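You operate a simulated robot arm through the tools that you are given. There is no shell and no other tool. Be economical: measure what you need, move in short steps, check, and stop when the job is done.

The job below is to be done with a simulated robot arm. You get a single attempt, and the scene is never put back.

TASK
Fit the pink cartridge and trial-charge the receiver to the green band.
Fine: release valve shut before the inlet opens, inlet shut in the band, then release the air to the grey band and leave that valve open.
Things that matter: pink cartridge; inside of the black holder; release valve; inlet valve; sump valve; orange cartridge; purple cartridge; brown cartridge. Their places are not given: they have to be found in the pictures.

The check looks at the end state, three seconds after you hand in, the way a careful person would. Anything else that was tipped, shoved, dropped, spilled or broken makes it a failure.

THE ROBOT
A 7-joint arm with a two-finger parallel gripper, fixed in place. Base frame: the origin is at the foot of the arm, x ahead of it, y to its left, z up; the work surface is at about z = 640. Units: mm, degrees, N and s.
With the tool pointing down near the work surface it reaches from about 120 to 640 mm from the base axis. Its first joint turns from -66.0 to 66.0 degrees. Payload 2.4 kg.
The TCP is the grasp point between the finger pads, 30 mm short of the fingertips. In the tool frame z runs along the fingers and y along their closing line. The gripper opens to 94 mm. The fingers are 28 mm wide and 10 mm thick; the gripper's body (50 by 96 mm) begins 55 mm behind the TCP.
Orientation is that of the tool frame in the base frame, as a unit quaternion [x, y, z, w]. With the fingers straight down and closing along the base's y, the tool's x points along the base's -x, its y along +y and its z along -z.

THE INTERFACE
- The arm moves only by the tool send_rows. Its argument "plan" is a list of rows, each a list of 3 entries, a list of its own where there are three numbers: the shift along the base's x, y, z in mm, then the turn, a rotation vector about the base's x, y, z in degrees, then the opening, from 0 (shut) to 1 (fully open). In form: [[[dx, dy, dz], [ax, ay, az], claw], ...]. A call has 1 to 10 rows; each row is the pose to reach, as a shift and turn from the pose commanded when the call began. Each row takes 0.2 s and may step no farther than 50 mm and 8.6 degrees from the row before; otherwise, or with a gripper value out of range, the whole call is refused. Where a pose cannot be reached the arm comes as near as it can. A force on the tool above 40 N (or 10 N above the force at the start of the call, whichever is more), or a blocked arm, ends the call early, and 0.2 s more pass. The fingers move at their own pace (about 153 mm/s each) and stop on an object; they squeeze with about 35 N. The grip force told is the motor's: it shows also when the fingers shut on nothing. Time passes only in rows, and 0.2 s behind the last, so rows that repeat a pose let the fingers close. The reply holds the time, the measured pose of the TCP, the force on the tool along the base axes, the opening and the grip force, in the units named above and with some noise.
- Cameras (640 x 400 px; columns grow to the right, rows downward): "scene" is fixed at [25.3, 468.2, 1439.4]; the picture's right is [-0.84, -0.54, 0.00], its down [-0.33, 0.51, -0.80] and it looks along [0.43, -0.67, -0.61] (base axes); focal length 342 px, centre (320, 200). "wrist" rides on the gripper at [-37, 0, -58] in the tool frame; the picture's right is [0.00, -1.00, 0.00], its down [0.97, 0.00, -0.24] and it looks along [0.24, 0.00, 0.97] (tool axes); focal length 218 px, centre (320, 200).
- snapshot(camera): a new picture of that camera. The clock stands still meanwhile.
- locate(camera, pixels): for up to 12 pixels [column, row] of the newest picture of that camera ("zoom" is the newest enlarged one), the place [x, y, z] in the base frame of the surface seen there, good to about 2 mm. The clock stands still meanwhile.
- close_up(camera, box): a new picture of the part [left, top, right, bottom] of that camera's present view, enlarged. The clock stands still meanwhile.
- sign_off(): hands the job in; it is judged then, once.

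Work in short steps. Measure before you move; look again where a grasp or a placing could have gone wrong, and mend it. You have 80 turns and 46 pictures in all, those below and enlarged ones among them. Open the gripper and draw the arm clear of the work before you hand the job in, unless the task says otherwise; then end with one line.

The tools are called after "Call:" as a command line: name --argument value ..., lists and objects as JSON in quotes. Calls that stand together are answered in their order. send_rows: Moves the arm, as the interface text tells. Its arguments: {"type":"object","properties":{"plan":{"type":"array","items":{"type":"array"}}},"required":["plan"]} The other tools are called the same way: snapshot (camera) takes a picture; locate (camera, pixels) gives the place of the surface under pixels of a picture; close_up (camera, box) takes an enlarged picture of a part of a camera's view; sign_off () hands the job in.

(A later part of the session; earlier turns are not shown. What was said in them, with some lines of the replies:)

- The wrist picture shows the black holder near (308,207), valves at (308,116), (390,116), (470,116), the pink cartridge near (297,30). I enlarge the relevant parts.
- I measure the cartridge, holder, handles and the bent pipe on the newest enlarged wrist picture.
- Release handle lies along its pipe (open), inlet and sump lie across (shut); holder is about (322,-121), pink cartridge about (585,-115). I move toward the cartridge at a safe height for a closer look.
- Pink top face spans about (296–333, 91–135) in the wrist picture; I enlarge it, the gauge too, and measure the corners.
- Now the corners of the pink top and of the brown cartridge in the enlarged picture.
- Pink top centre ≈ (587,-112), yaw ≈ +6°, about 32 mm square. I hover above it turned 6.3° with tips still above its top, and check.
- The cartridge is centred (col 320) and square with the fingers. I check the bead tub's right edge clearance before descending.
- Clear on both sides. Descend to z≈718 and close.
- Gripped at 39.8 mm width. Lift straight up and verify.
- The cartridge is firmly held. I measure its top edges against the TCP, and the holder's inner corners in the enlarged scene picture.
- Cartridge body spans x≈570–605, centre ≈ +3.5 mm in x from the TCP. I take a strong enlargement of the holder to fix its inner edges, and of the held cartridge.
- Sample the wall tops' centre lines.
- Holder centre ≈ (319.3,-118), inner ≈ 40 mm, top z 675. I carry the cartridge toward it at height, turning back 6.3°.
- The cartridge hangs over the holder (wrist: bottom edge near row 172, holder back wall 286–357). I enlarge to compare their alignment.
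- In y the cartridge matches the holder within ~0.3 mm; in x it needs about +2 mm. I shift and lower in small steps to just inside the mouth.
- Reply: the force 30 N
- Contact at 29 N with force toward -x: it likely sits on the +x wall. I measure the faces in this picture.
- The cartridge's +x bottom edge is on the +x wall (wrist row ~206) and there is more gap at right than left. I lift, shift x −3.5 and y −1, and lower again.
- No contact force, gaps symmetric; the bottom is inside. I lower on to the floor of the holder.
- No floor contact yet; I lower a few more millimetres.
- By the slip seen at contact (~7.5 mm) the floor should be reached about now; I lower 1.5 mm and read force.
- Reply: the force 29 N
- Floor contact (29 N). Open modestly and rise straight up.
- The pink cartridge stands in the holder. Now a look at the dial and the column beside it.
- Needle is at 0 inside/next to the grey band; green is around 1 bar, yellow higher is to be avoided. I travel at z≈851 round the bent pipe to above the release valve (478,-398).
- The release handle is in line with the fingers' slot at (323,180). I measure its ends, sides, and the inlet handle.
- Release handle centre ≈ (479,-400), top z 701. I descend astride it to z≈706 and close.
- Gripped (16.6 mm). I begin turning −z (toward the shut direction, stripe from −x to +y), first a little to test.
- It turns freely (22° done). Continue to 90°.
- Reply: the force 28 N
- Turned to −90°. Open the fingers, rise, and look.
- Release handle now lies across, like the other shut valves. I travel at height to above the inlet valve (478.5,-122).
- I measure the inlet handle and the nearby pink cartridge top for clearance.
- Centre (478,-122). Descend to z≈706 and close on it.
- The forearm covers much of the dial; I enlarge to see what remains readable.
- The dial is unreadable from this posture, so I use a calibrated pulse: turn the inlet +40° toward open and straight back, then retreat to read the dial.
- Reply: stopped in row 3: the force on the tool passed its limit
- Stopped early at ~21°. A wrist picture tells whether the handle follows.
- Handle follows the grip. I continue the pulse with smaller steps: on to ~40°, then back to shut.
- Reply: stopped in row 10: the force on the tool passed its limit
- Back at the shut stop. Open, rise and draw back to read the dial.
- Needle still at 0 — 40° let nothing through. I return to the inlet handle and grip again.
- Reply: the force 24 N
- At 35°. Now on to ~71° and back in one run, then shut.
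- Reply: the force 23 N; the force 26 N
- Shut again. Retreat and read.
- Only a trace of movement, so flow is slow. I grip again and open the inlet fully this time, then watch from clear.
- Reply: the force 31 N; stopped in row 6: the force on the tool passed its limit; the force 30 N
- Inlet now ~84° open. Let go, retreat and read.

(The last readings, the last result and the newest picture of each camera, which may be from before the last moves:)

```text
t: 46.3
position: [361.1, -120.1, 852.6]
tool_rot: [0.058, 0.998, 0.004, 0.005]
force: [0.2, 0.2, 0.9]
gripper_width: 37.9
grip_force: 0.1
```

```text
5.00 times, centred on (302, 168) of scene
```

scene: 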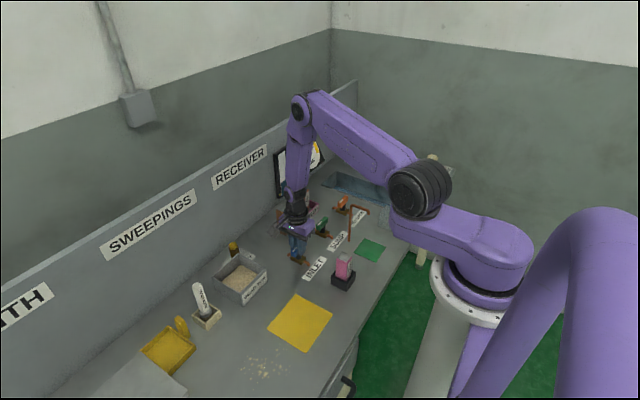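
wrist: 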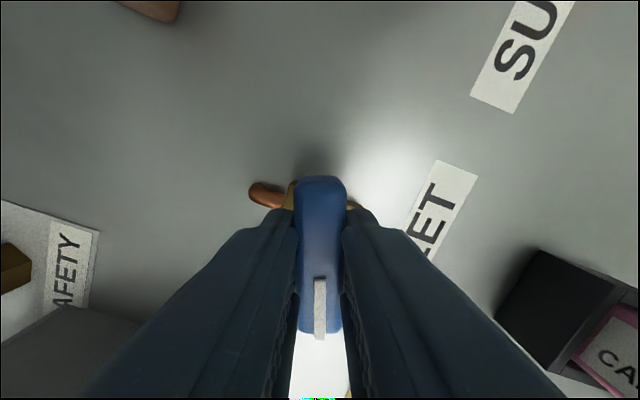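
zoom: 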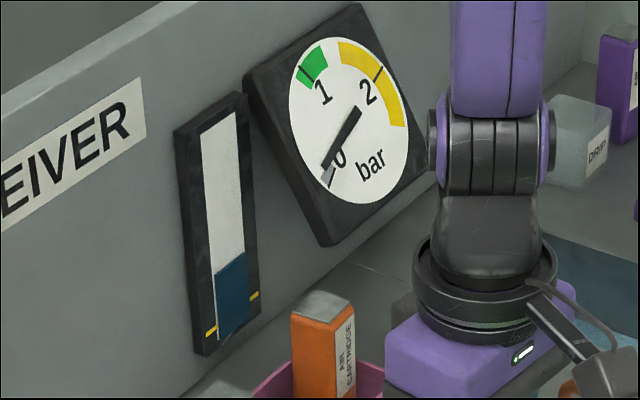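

Needle about 0.15 bar, rising ~0.05 bar/s. I wait ~6.6 s in place.

Call:
send_rows --plan '[[[0, 0, 0], [0, 0, 0], 0.4], [[0, 0, 0], [0, 0, 0], 0.4], [[0, 0, 0], [0, 0, 0], 0.4], [[0, 0, 0], [0, 0, 0], 0.4], [[0, 0, 0], [0, 0, 0], 0.4], [[0, 0, 0], [0, 0, 0], 0.4], [[0, 0, 0], [0, 0, 0], 0.4], [[0, 0, 0], [0, 0, 0], 0.4], [[0, 0, 0], [0, 0, 0], 0.4], [[0, 0, 0], [0, 0, 0], 0.4]]'

Call:
send_rows --plan '[[[0, 0, 0], [0, 0, 0], 0.4], [[0, 0, 0], [0, 0, 0], 0.4], [[0, 0, 0], [0, 0, 0], 0.4], [[0, 0, 0], [0, 0, 0], 0.4], [[0, 0, 0], [0, 0, 0], 0.4], [[0, 0, 0], [0, 0, 0], 0.4], [[0, 0, 0], [0, 0, 0], 0.4], [[0, 0, 0], [0, 0, 0], 0.4], [[0, 0, 0], [0, 0, 0], 0.4], [[0, 0, 0], [0, 0, 0], 0.4]]'

Call:
close_up --camera "scene" --box '[262, 128, 342, 208]'

```text
t: 48.5
position: [361.2, -121.5, 851.6]
tool_rot: [0.056, 0.998, 0.005, 0.005]
force: [-0.6, 0.2, 1.0]
gripper_width: 37.6
grip_force: 0.1
```

```text
t: 50.7
position: [360.3, -121.2, 852.3]
tool_rot: [0.056, 0.998, 0.004, 0.005]
force: [-0.2, -0.2, 0.9]
gripper_width: 37.8
grip_force: 0.1
```

```text
5.00 times, centred on (302, 168) of scene
```

zoom: 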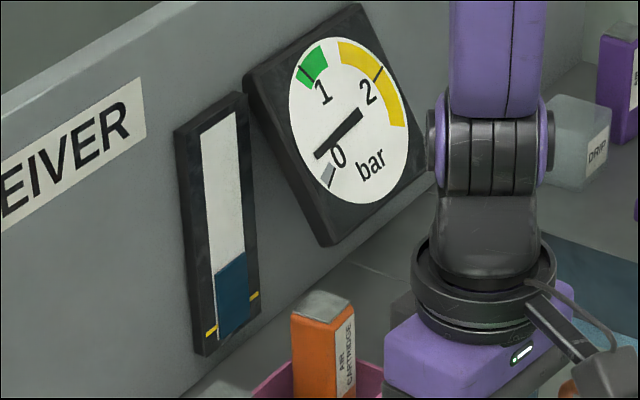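

Needle ≈0.49 bar (rate ≈0.054 bar/s); green spans about 0.94–1.13. I wait ~6 s more and read again.

Call:
send_rows --plan '[[[0, 0, 0], [0, 0, 0], 0.4], [[0, 0, 0], [0, 0, 0], 0.4], [[0, 0, 0], [0, 0, 0], 0.4], [[0, 0, 0], [0, 0, 0], 0.4], [[0, 0, 0], [0, 0, 0], 0.4], [[0, 0, 0], [0, 0, 0], 0.4], [[0, 0, 0], [0, 0, 0], 0.4], [[0, 0, 0], [0, 0, 0], 0.4], [[0, 0, 0], [0, 0, 0], 0.4], [[0, 0, 0], [0, 0, 0], 0.4]]'

Call:
send_rows --plan '[[[0, 0, 0], [0, 0, 0], 0.4], [[0, 0, 0], [0, 0, 0], 0.4], [[0, 0, 0], [0, 0, 0], 0.4], [[0, 0, 0], [0, 0, 0], 0.4], [[0, 0, 0], [0, 0, 0], 0.4], [[0, 0, 0], [0, 0, 0], 0.4], [[0, 0, 0], [0, 0, 0], 0.4], [[0, 0, 0], [0, 0, 0], 0.4], [[0, 0, 0], [0, 0, 0], 0.4], [[0, 0, 0], [0, 0, 0], 0.4]]'

Call:
close_up --camera "scene" --box '[288, 128, 324, 172]'

```text
t: 52.9
position: [361.5, -120.3, 851.4]
tool_rot: [0.057, 0.998, 0.005, 0.005]
force: [-0.1, 0.6, -0.2]
gripper_width: 37.7
grip_force: 0.0
```

```text
t: 55.1
position: [362.2, -121.9, 851.8]
tool_rot: [0.056, 0.998, 0.005, 0.005]
force: [0.4, 0.0, 0.0]
gripper_width: 37.5
grip_force: 0.0
```

```text
9.09 times, centred on (306, 150) of scene
```

zoom: 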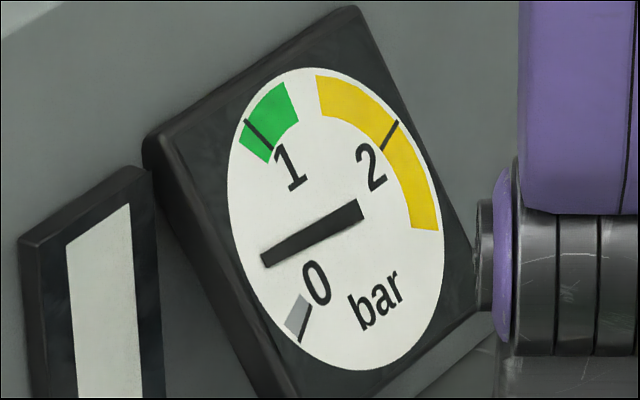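

Recalibrating from the ticks (equal 96° per bar), readings were 0.01, 0.13, 0.25, 0.37 bar → 0.0275 bar/s; green is ≈0.90–1.31. I wait 22 s → about 0.97 bar.

Call:
send_rows --plan '[[[0, 0, 0], [0, 0, 0], 0.4], [[0, 0, 0], [0, 0, 0], 0.4], [[0, 0, 0], [0, 0, 0], 0.4], [[0, 0, 0], [0, 0, 0], 0.4], [[0, 0, 0], [0, 0, 0], 0.4], [[0, 0, 0], [0, 0, 0], 0.4], [[0, 0, 0], [0, 0, 0], 0.4], [[0, 0, 0], [0, 0, 0], 0.4], [[0, 0, 0], [0, 0, 0], 0.4], [[0, 0, 0], [0, 0, 0], 0.4]]'

Call:
send_rows --plan '[[[0, 0, 0], [0, 0, 0], 0.4], [[0, 0, 0], [0, 0, 0], 0.4], [[0, 0, 0], [0, 0, 0], 0.4], [[0, 0, 0], [0, 0, 0], 0.4], [[0, 0, 0], [0, 0, 0], 0.4], [[0, 0, 0], [0, 0, 0], 0.4], [[0, 0, 0], [0, 0, 0], 0.4], [[0, 0, 0], [0, 0, 0], 0.4], [[0, 0, 0], [0, 0, 0], 0.4], [[0, 0, 0], [0, 0, 0], 0.4]]'

Call:
send_rows --plan '[[[0, 0, 0], [0, 0, 0], 0.4], [[0, 0, 0], [0, 0, 0], 0.4], [[0, 0, 0], [0, 0, 0], 0.4], [[0, 0, 0], [0, 0, 0], 0.4], [[0, 0, 0], [0, 0, 0], 0.4], [[0, 0, 0], [0, 0, 0], 0.4], [[0, 0, 0], [0, 0, 0], 0.4], [[0, 0, 0], [0, 0, 0], 0.4], [[0, 0, 0], [0, 0, 0], 0.4], [[0, 0, 0], [0, 0, 0], 0.4]]'

Call:
send_rows --plan '[[[0, 0, 0], [0, 0, 0], 0.4], [[0, 0, 0], [0, 0, 0], 0.4], [[0, 0, 0], [0, 0, 0], 0.4], [[0, 0, 0], [0, 0, 0], 0.4], [[0, 0, 0], [0, 0, 0], 0.4], [[0, 0, 0], [0, 0, 0], 0.4], [[0, 0, 0], [0, 0, 0], 0.4], [[0, 0, 0], [0, 0, 0], 0.4], [[0, 0, 0], [0, 0, 0], 0.4], [[0, 0, 0], [0, 0, 0], 0.4]]'

Call:
send_rows --plan '[[[0, 0, 0], [0, 0, 0], 0.4], [[0, 0, 0], [0, 0, 0], 0.4], [[0, 0, 0], [0, 0, 0], 0.4], [[0, 0, 0], [0, 0, 0], 0.4], [[0, 0, 0], [0, 0, 0], 0.4], [[0, 0, 0], [0, 0, 0], 0.4], [[0, 0, 0], [0, 0, 0], 0.4], [[0, 0, 0], [0, 0, 0], 0.4], [[0, 0, 0], [0, 0, 0], 0.4], [[0, 0, 0], [0, 0, 0], 0.4]]'

Call:
close_up --camera "scene" --box '[288, 128, 324, 172]'

```text
t: 57.3
position: [361.4, -121.5, 851.5]
tool_rot: [0.056, 0.998, 0.005, 0.005]
force: [0.0, 0.1, 0.0]
gripper_width: 37.7
grip_force: 0.0
```

```text
t: 59.5
position: [361.8, -120.8, 851.9]
tool_rot: [0.055, 0.998, 0.006, 0.005]
force: [-0.5, -0.8, 0.0]
gripper_width: 37.5
grip_force: 0.1
```

```text
t: 61.7
position: [361.5, -122.0, 851.7]
tool_rot: [0.055, 0.998, 0.005, 0.005]
force: [0.1, -0.3, 0.4]
gripper_width: 37.8
grip_force: 0.0
```

```text
t: 63.9
position: [361.4, -122.0, 852.5]
tool_rot: [0.056, 0.998, 0.005, 0.005]
force: [0.6, 0.5, -0.1]
gripper_width: 37.5
grip_force: 0.1
```

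```text
t: 66.1
position: [360.9, -121.2, 851.1]
tool_rot: [0.055, 0.998, 0.005, 0.005]
force: [0.0, -0.4, 0.6]
gripper_width: 37.6
grip_force: 0.0
```

```text
9.09 times, centred on (306, 150) of scene
```

zoom: 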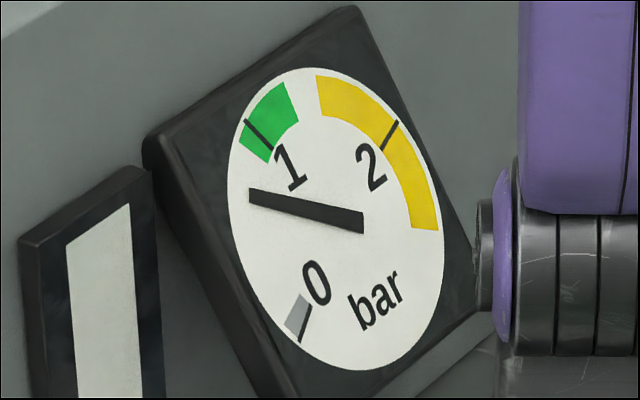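

0.67 bar, exactly as predicted. Another 11 s → ~0.97, then I shut.

Call:
send_rows --plan '[[[0, 0, 0], [0, 0, 0], 0.4], [[0, 0, 0], [0, 0, 0], 0.4], [[0, 0, 0], [0, 0, 0], 0.4], [[0, 0, 0], [0, 0, 0], 0.4], [[0, 0, 0], [0, 0, 0], 0.4], [[0, 0, 0], [0, 0, 0], 0.4], [[0, 0, 0], [0, 0, 0], 0.4], [[0, 0, 0], [0, 0, 0], 0.4], [[0, 0, 0], [0, 0, 0], 0.4], [[0, 0, 0], [0, 0, 0], 0.4]]'

Call:
send_rows --plan '[[[0, 0, 0], [0, 0, 0], 0.4], [[0, 0, 0], [0, 0, 0], 0.4], [[0, 0, 0], [0, 0, 0], 0.4], [[0, 0, 0], [0, 0, 0], 0.4], [[0, 0, 0], [0, 0, 0], 0.4], [[0, 0, 0], [0, 0, 0], 0.4], [[0, 0, 0], [0, 0, 0], 0.4], [[0, 0, 0], [0, 0, 0], 0.4], [[0, 0, 0], [0, 0, 0], 0.4], [[0, 0, 0], [0, 0, 0], 0.4]]'

Call:
send_rows --plan '[[[0, 0, 0], [0, 0, 0], 0.4], [[0, 0, 0], [0, 0, 0], 0.4], [[0, 0, 0], [0, 0, 0], 0.4], [[0, 0, 0], [0, 0, 0], 0.4], [[0, 0, 0], [0, 0, 0], 0.4], [[0, 0, 0], [0, 0, 0], 0.4], [[0, 0, 0], [0, 0, 0], 0.4], [[0, 0, 0], [0, 0, 0], 0.4], [[0, 0, 0], [0, 0, 0], 0.4], [[0, 0, 0], [0, 0, 0], 0.4]]'

Call:
send_rows --plan '[[[0, 0, 0], [0, 0, 0], 0.4], [[0, 0, 0], [0, 0, 0], 0.4], [[0, 0, 0], [0, 0, 0], 0.4], [[0, 0, 0], [0, 0, 0], 0.4], [[0, 0, 0], [0, 0, 0], 0.4], [[0, 0, 0], [0, 0, 0], 0.4], [[0, 0, 0], [0, 0, 0], 0.4], [[0, 0, 0], [0, 0, 0], 0.4], [[0, 0, 0], [0, 0, 0], 0.4], [[0, 0, 0], [0, 0, 0], 0.4]]'

Call:
send_rows --plan '[[[0, 0, 0], [0, 0, 0], 0.4], [[0, 0, 0], [0, 0, 0], 0.4], [[0, 0, 0], [0, 0, 0], 0.4], [[0, 0, 0], [0, 0, 0], 0.4], [[0, 0, 0], [0, 0, 0], 0.4], [[0, 0, 0], [0, 0, 0], 0.4], [[0, 0, 0], [0, 0, 0], 0.4], [[0, 0, 0], [0, 0, 0], 0.4], [[0, 0, 0], [0, 0, 0], 0.4], [[0, 0, 0], [0, 0, 0], 0.4]]'

Call:
close_up --camera "scene" --box '[288, 128, 324, 172]'

```text
t: 68.3
position: [360.6, -120.1, 851.4]
tool_rot: [0.055, 0.998, 0.005, 0.005]
force: [-0.7, 0.1, -0.3]
gripper_width: 37.7
grip_force: 0.2
```

```text
t: 70.5
position: [361.2, -121.0, 851.9]
tool_rot: [0.056, 0.998, 0.005, 0.006]
force: [-0.4, -0.1, 0.6]
gripper_width: 37.7
grip_force: 0.1
```

```text
t: 72.7
position: [361.5, -121.8, 851.2]
tool_rot: [0.056, 0.998, 0.005, 0.005]
force: [0.7, 0.2, 0.6]
gripper_width: 37.4
grip_force: 0.0
```

```text
t: 74.9
position: [360.0, -120.8, 851.8]
tool_rot: [0.056, 0.998, 0.005, 0.006]
force: [1.1, 0.3, 0.3]
gripper_width: 37.7
grip_force: 0.1
```

```text
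t: 77.1
position: [361.6, -120.6, 851.9]
tool_rot: [0.055, 0.998, 0.005, 0.006]
force: [-0.4, -0.7, -0.1]
gripper_width: 37.8
grip_force: 0.1
```

```text
9.09 times, centred on (306, 150) of scene
```

zoom: 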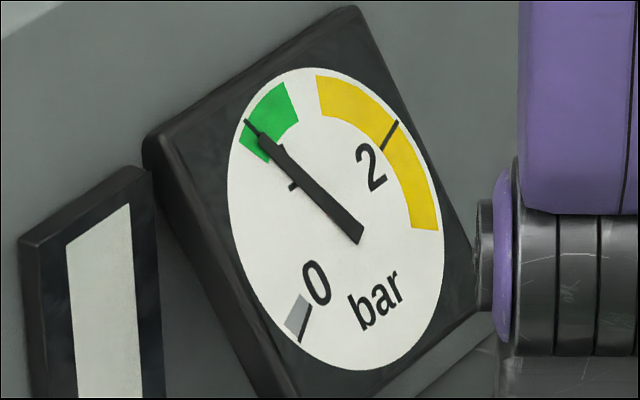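

1.0 bar: in green. I go back to the inlet handle, grip and turn it shut (−84°).

Call:
send_rows --plan '[[[45, 0, -5], [0, 0, 0], 0.4], [[90, 0, -20], [0, 0, 0], 0.4], [[118.5, -0.5, -60], [0, 0, 0], 0.4], [[118.5, -1.5, -105], [0, 0, 0], 0.4], [[118.5, -1.5, -145], [0, 0, 0], 0.4], [[118.5, -1.5, -145], [0, 0, 0], 0], [[118.5, -1.5, -145], [0, 0, 0], 0], [[118.5, -1.5, -145], [0, 0, 0], 0]]'

Call:
send_rows --plan '[[[0, 0, 0], [0, 0, -7], 0], [[0, 0, 0], [0, 0, -14], 0], [[0, 0, 0], [0, 0, -21], 0], [[0, 0, 0], [0, 0, -28], 0], [[0, 0, 0], [0, 0, -35], 0], [[0, 0, 0], [0, 0, -42], 0]]'

```text
t: 78.5
position: [478.8, -119.4, 704.7]
tool_rot: [0.052, 0.999, 0.006, 0.004]
force: [-4.0, 2.7, 8.8]
gripper_width: 17.1
grip_force: 45.2
stopped in row 7: the force on the tool passed its limit (the readings are from after the stop); the commanded pose is now the measured one
```

```text
t: 79.9
position: [479.1, -118.0, 704.3]
tool_rot: [0.407, 0.914, 0.003, 0.005]
force: [0.4, 11.0, 6.7]
gripper_width: 17.0
grip_force: 44.9
```

Half shut (48° of turn so far from open line); continue to the stop.

Call:
send_rows --plan '[[[0, -0.5, 0], [0, 0, -7], 0], [[0, -1, 0], [0, 0, -14], 0], [[0, -1, 0], [0, 0, -21], 0], [[0, -1, 0], [0, 0, -28], 0], [[0, -1, 0], [0, 0, -35], 0], [[0, -1, 0], [0, 0, -42], 0]]'

```text
t: 81.2
position: [480.1, -118.7, 704.8]
tool_rot: [0.656, 0.755, 0.002, 0.005]
force: [0.9, 1.6, 5.4]
gripper_width: 17.1
grip_force: 44.6
stopped in row 6: the force on the tool passed its limit (the readings are from after the stop); the commanded pose is now the measured one
```

At 82°; the last 8°.

Call:
send_rows --plan '[[[0, 0, 0], [0, 0, -4], 0], [[0, 0, 0], [0, 0, -8], 0], [[0, 0, 0], [0, 0, -8], 0]]'

```text
t: 82.0
position: [480.1, -117.5, 705.6]
tool_rot: [0.708, 0.706, 0.001, 0.005]
force: [2.5, 1.0, 8.6]
gripper_width: 17.1
grip_force: 44.9
```

Shut at 90°. Let go, retreat, and verify the dial and handle.

Call:
send_rows --plan '[[[0, 0, 0], [0, 0, 0], 0.4], [[0, 0, 0], [0, 0, 0], 0.4], [[0, 0, 45], [0, 0, 0], 0.4], [[0, 0, 90], [0, 0, 0], 0.4], [[-30, 0, 125], [0, 0, 0], 0.4], [[-75, 0, 140], [0, 0, 0], 0.4], [[-120, 0, 145], [0, 0, 0], 0.4], [[-120, 0, 145], [0, 0, 0], 0.4]]'

Call:
close_up --camera "scene" --box '[264, 130, 384, 290]'

```text
t: 83.8
position: [360.0, -115.9, 850.7]
tool_rot: [0.707, 0.707, 0.002, 0.007]
force: [-0.1, 0.2, -0.8]
gripper_width: 37.8
grip_force: 0.0
```

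```text
2.50 times, centred on (324, 210) of scene
```

zoom: 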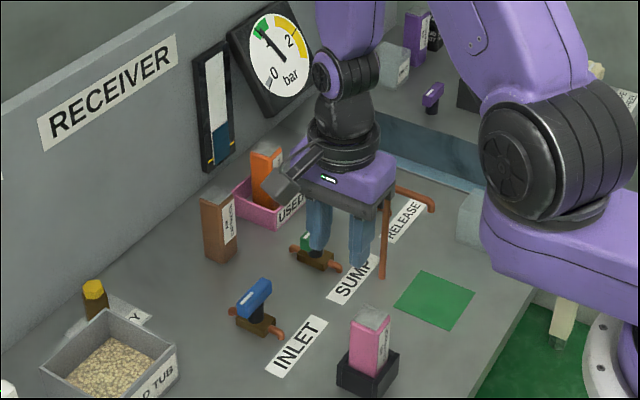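

Needle is in green, inlet shut. Now to the release valve at height, around the bent pipe.

Call:
send_rows --plan '[[[48, 0, 0], [0, 0, 0], 0.4], [[90, -10, 0], [0, 0, 0], 0.4], [[115, -45, 0], [0, 0, 0], 0.4], [[119, -93, 0], [0, 0, 0], 0.4], [[119, -141, 0], [0, 0, 0], 0.4], [[119, -189, 0], [0, 0, 0], 0.4], [[119, -237, 0], [0, 0, 0], 0.4], [[119, -280, 0], [0, 0, 0], 0.4], [[119, -280, 0], [0, 0, 0], 0.4]]'

Call:
snapshot --camera "wrist"

Call:
locate --camera "wrist" --pixels '[[320, 165], [320, 195], [320, 180]]'

```text
t: 85.8
position: [479.4, -399.9, 849.4]
tool_rot: [0.707, 0.707, 0.001, 0.005]
force: [-0.5, -0.2, -0.4]
gripper_width: 37.5
grip_force: 0.1
```

```text
8 pictures are left
```

wrist: 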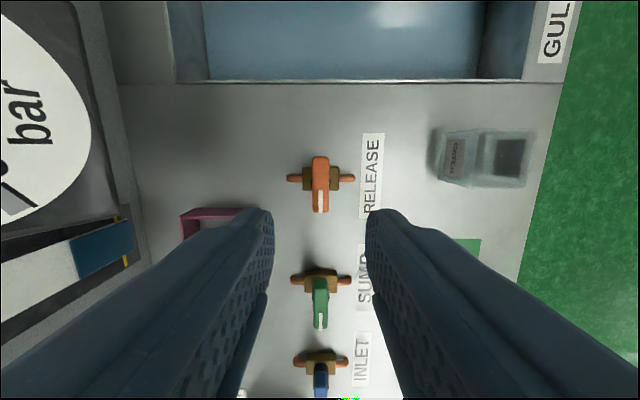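

```text
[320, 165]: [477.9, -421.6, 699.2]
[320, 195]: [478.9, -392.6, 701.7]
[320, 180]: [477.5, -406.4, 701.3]
```

Handle is centred (col 320). Descend to z≈706 and grip.

Call:
send_rows --plan '[[[-0.7, 0, -40], [0, 0, 0], 0.4], [[-0.7, 0, -80], [0, 0, 0], 0.4], [[-0.7, 0, -120], [0, 0, 0], 0.4], [[-0.7, 0, -144], [0, 0, 0], 0.4], [[-0.7, 0, -144], [0, 0, 0], 0.4], [[-0.7, 0, -144], [0, 0, 0], 0], [[-0.7, 0, -144], [0, 0, 0], 0], [[-0.7, 0, -144], [0, 0, 0], 0]]'

Call:
send_rows --plan '[[[0, 0, 0], [0, 0, 7], 0], [[0, 0, 0], [0, 0, 14], 0], [[0, 0, 0], [0, 0, 21], 0], [[0, 0, 0], [0, 0, 28], 0], [[0, 0, 0], [0, 0, 35], 0], [[0, 0, 0], [0, 0, 42], 0]]'

```text
t: 87.6
position: [479.9, -397.5, 705.8]
tool_rot: [0.707, 0.707, 0.0, 0.007]
force: [17.4, -6.2, -16.6]
gripper_width: 16.7
grip_force: 44.6
```

```text
t: 89.0
position: [478.2, -398.0, 704.3]
tool_rot: [0.406, 0.914, 0.004, 0.004]
force: [6.5, 6.9, -3.8]
gripper_width: 16.8
grip_force: 45.1
```

42° done; continue to fully open (90°).

Call:
send_rows --plan '[[[0, 0, 0], [0, 0, 7], 0], [[0, 0, 0], [0, 0, 14], 0], [[0, 0, 0], [0, 0, 21], 0], [[0, 0, 0], [0, 0, 28], 0], [[0, 0, 0], [0, 0, 35], 0], [[0, 0, 0], [0, 0, 42], 0], [[0, 0, 0], [0, 0, 48], 0], [[0, 0, 0], [0, 0, 48], 0]]'

```text
t: 90.8
position: [478.0, -399.7, 705.0]
tool_rot: [0.0, 1.0, 0.004, 0.004]
force: [3.3, -5.8, -14.7]
gripper_width: 16.9
grip_force: 44.7
```

Release is fully in line (90°). Let go, rise and draw away toward a clear spot, then read the dial.

Call:
send_rows --plan '[[[0, 0, 0], [0, 0, 0], 0.4], [[0, 0, 0], [0, 0, 0], 0.4], [[0, 0, 45], [0, 0, 0], 0.4], [[0, 0, 90], [0, 0, 0], 0.4], [[0, 0, 135], [0, 0, 0], 0.4], [[0, 0, 180], [0, 0, 0], 0.5], [[-40, 20, 200], [0, 0, 0], 0.6], [[-80, 45, 200], [0, 0, 0], 0.8], [[-120, 70, 200], [0, 0, 0], 1], [[-120, 70, 200], [0, 0, 0], 1]]'

Call:
snapshot --camera "scene"

```text
t: 93.0
position: [358.8, -328.0, 907.6]
tool_rot: [0.001, 1.0, 0.004, 0.003]
force: [-0.1, -1.1, -0.4]
gripper_width: 94.0
grip_force: 0.1
```

```text
7 pictures are left
```

scene: 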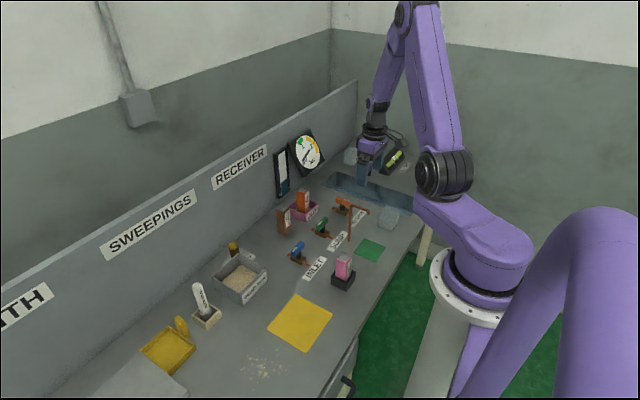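

The dial is in clear view. I wait 4.4 s and enlarge dial and work.

Call:
send_rows --plan '[[[0, 0, 0], [0, 0, 0], 1], [[0, 0, 0], [0, 0, 0], 1], [[0, 0, 0], [0, 0, 0], 1], [[0, 0, 0], [0, 0, 0], 1], [[0, 0, 0], [0, 0, 0], 1], [[0, 0, 0], [0, 0, 0], 1], [[0, 0, 0], [0, 0, 0], 1], [[0, 0, 0], [0, 0, 0], 1], [[0, 0, 0], [0, 0, 0], 1], [[0, 0, 0], [0, 0, 0], 1]]'

Call:
send_rows --plan '[[[0, 0, 0], [0, 0, 0], 1], [[0, 0, 0], [0, 0, 0], 1], [[0, 0, 0], [0, 0, 0], 1], [[0, 0, 0], [0, 0, 0], 1], [[0, 0, 0], [0, 0, 0], 1], [[0, 0, 0], [0, 0, 0], 1], [[0, 0, 0], [0, 0, 0], 1], [[0, 0, 0], [0, 0, 0], 1], [[0, 0, 0], [0, 0, 0], 1], [[0, 0, 0], [0, 0, 0], 1]]'

Call:
close_up --camera "scene" --box '[268, 125, 388, 295]'

```text
t: 95.2
position: [359.4, -327.8, 906.3]
tool_rot: [0.0, 1.0, 0.005, 0.004]
force: [0.0, -0.5, 0.0]
gripper_width: 93.9
grip_force: 0.0
```

```text
t: 97.4
position: [359.0, -328.4, 907.2]
tool_rot: [0.001, 1.0, 0.006, 0.004]
force: [1.0, 0.1, -0.5]
gripper_width: 94.3
grip_force: 0.0
```

```text
2.35 times, centred on (328, 210) of scene
```

zoom: 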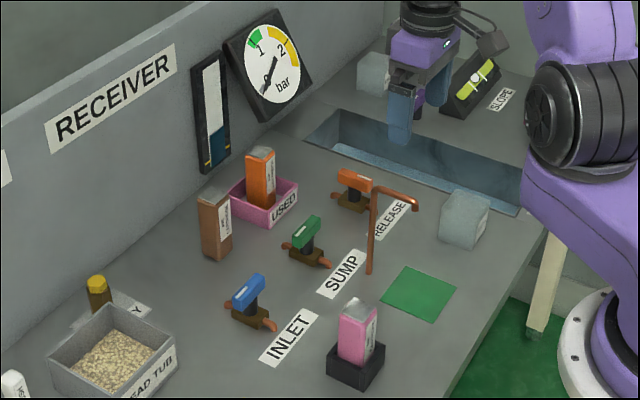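

The needle has nearly dropped to the grey band; wait a little more and check closely.

Call:
send_rows --plan '[[[0, 0, 0], [0, 0, 0], 1], [[0, 0, 0], [0, 0, 0], 1], [[0, 0, 0], [0, 0, 0], 1], [[0, 0, 0], [0, 0, 0], 1], [[0, 0, 0], [0, 0, 0], 1], [[0, 0, 0], [0, 0, 0], 1], [[0, 0, 0], [0, 0, 0], 1], [[0, 0, 0], [0, 0, 0], 1], [[0, 0, 0], [0, 0, 0], 1], [[0, 0, 0], [0, 0, 0], 1]]'

Call:
send_rows --plan '[[[0, 0, 0], [0, 0, 0], 1], [[0, 0, 0], [0, 0, 0], 1], [[0, 0, 0], [0, 0, 0], 1], [[0, 0, 0], [0, 0, 0], 1], [[0, 0, 0], [0, 0, 0], 1], [[0, 0, 0], [0, 0, 0], 1], [[0, 0, 0], [0, 0, 0], 1], [[0, 0, 0], [0, 0, 0], 1], [[0, 0, 0], [0, 0, 0], 1], [[0, 0, 0], [0, 0, 0], 1]]'

Call:
close_up --camera "scene" --box '[288, 128, 324, 172]'

Call:
close_up --camera "scene" --box '[320, 190, 384, 290]'

```text
t: 99.6
position: [358.6, -328.1, 907.2]
tool_rot: [0.001, 1.0, 0.006, 0.003]
force: [-1.2, -0.5, -0.5]
gripper_width: 93.7
grip_force: 0.1
```

```text
t: 101.8
position: [358.6, -327.5, 906.9]
tool_rot: [0.001, 1.0, 0.006, 0.004]
force: [-0.8, 0.1, -0.4]
gripper_width: 93.8
grip_force: 0.1
```

```text
9.09 times, centred on (306, 150) of scene
```

zoom: 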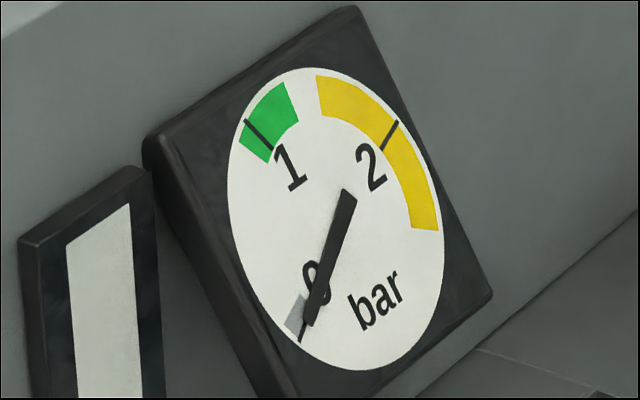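

```text
4.00 times, centred on (352, 240) of scene
```

zoom: 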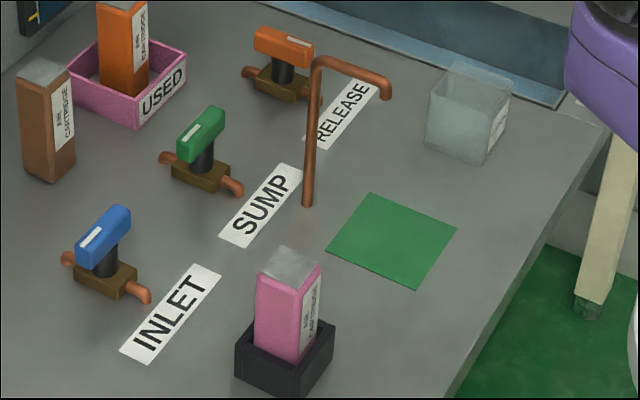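

The needle is back at 0 in the grey band. The release valve is in line (open), inlet and sump are across (shut), the pink cartridge is seated upright, and the arm is clear with the gripper open, so I hand in.

Call:
sign_off

```text
The job is handed in.
```

The pink cartridge is in the black holder, and the receiver was charged to about 1.0 bar (green) with the release valve shut before the inlet opened; after shutting the inlet I let the air down to the grey band and left the release valve open. Two short inlet pulses before the main charge, to find the flow rate, barely moved the needle.
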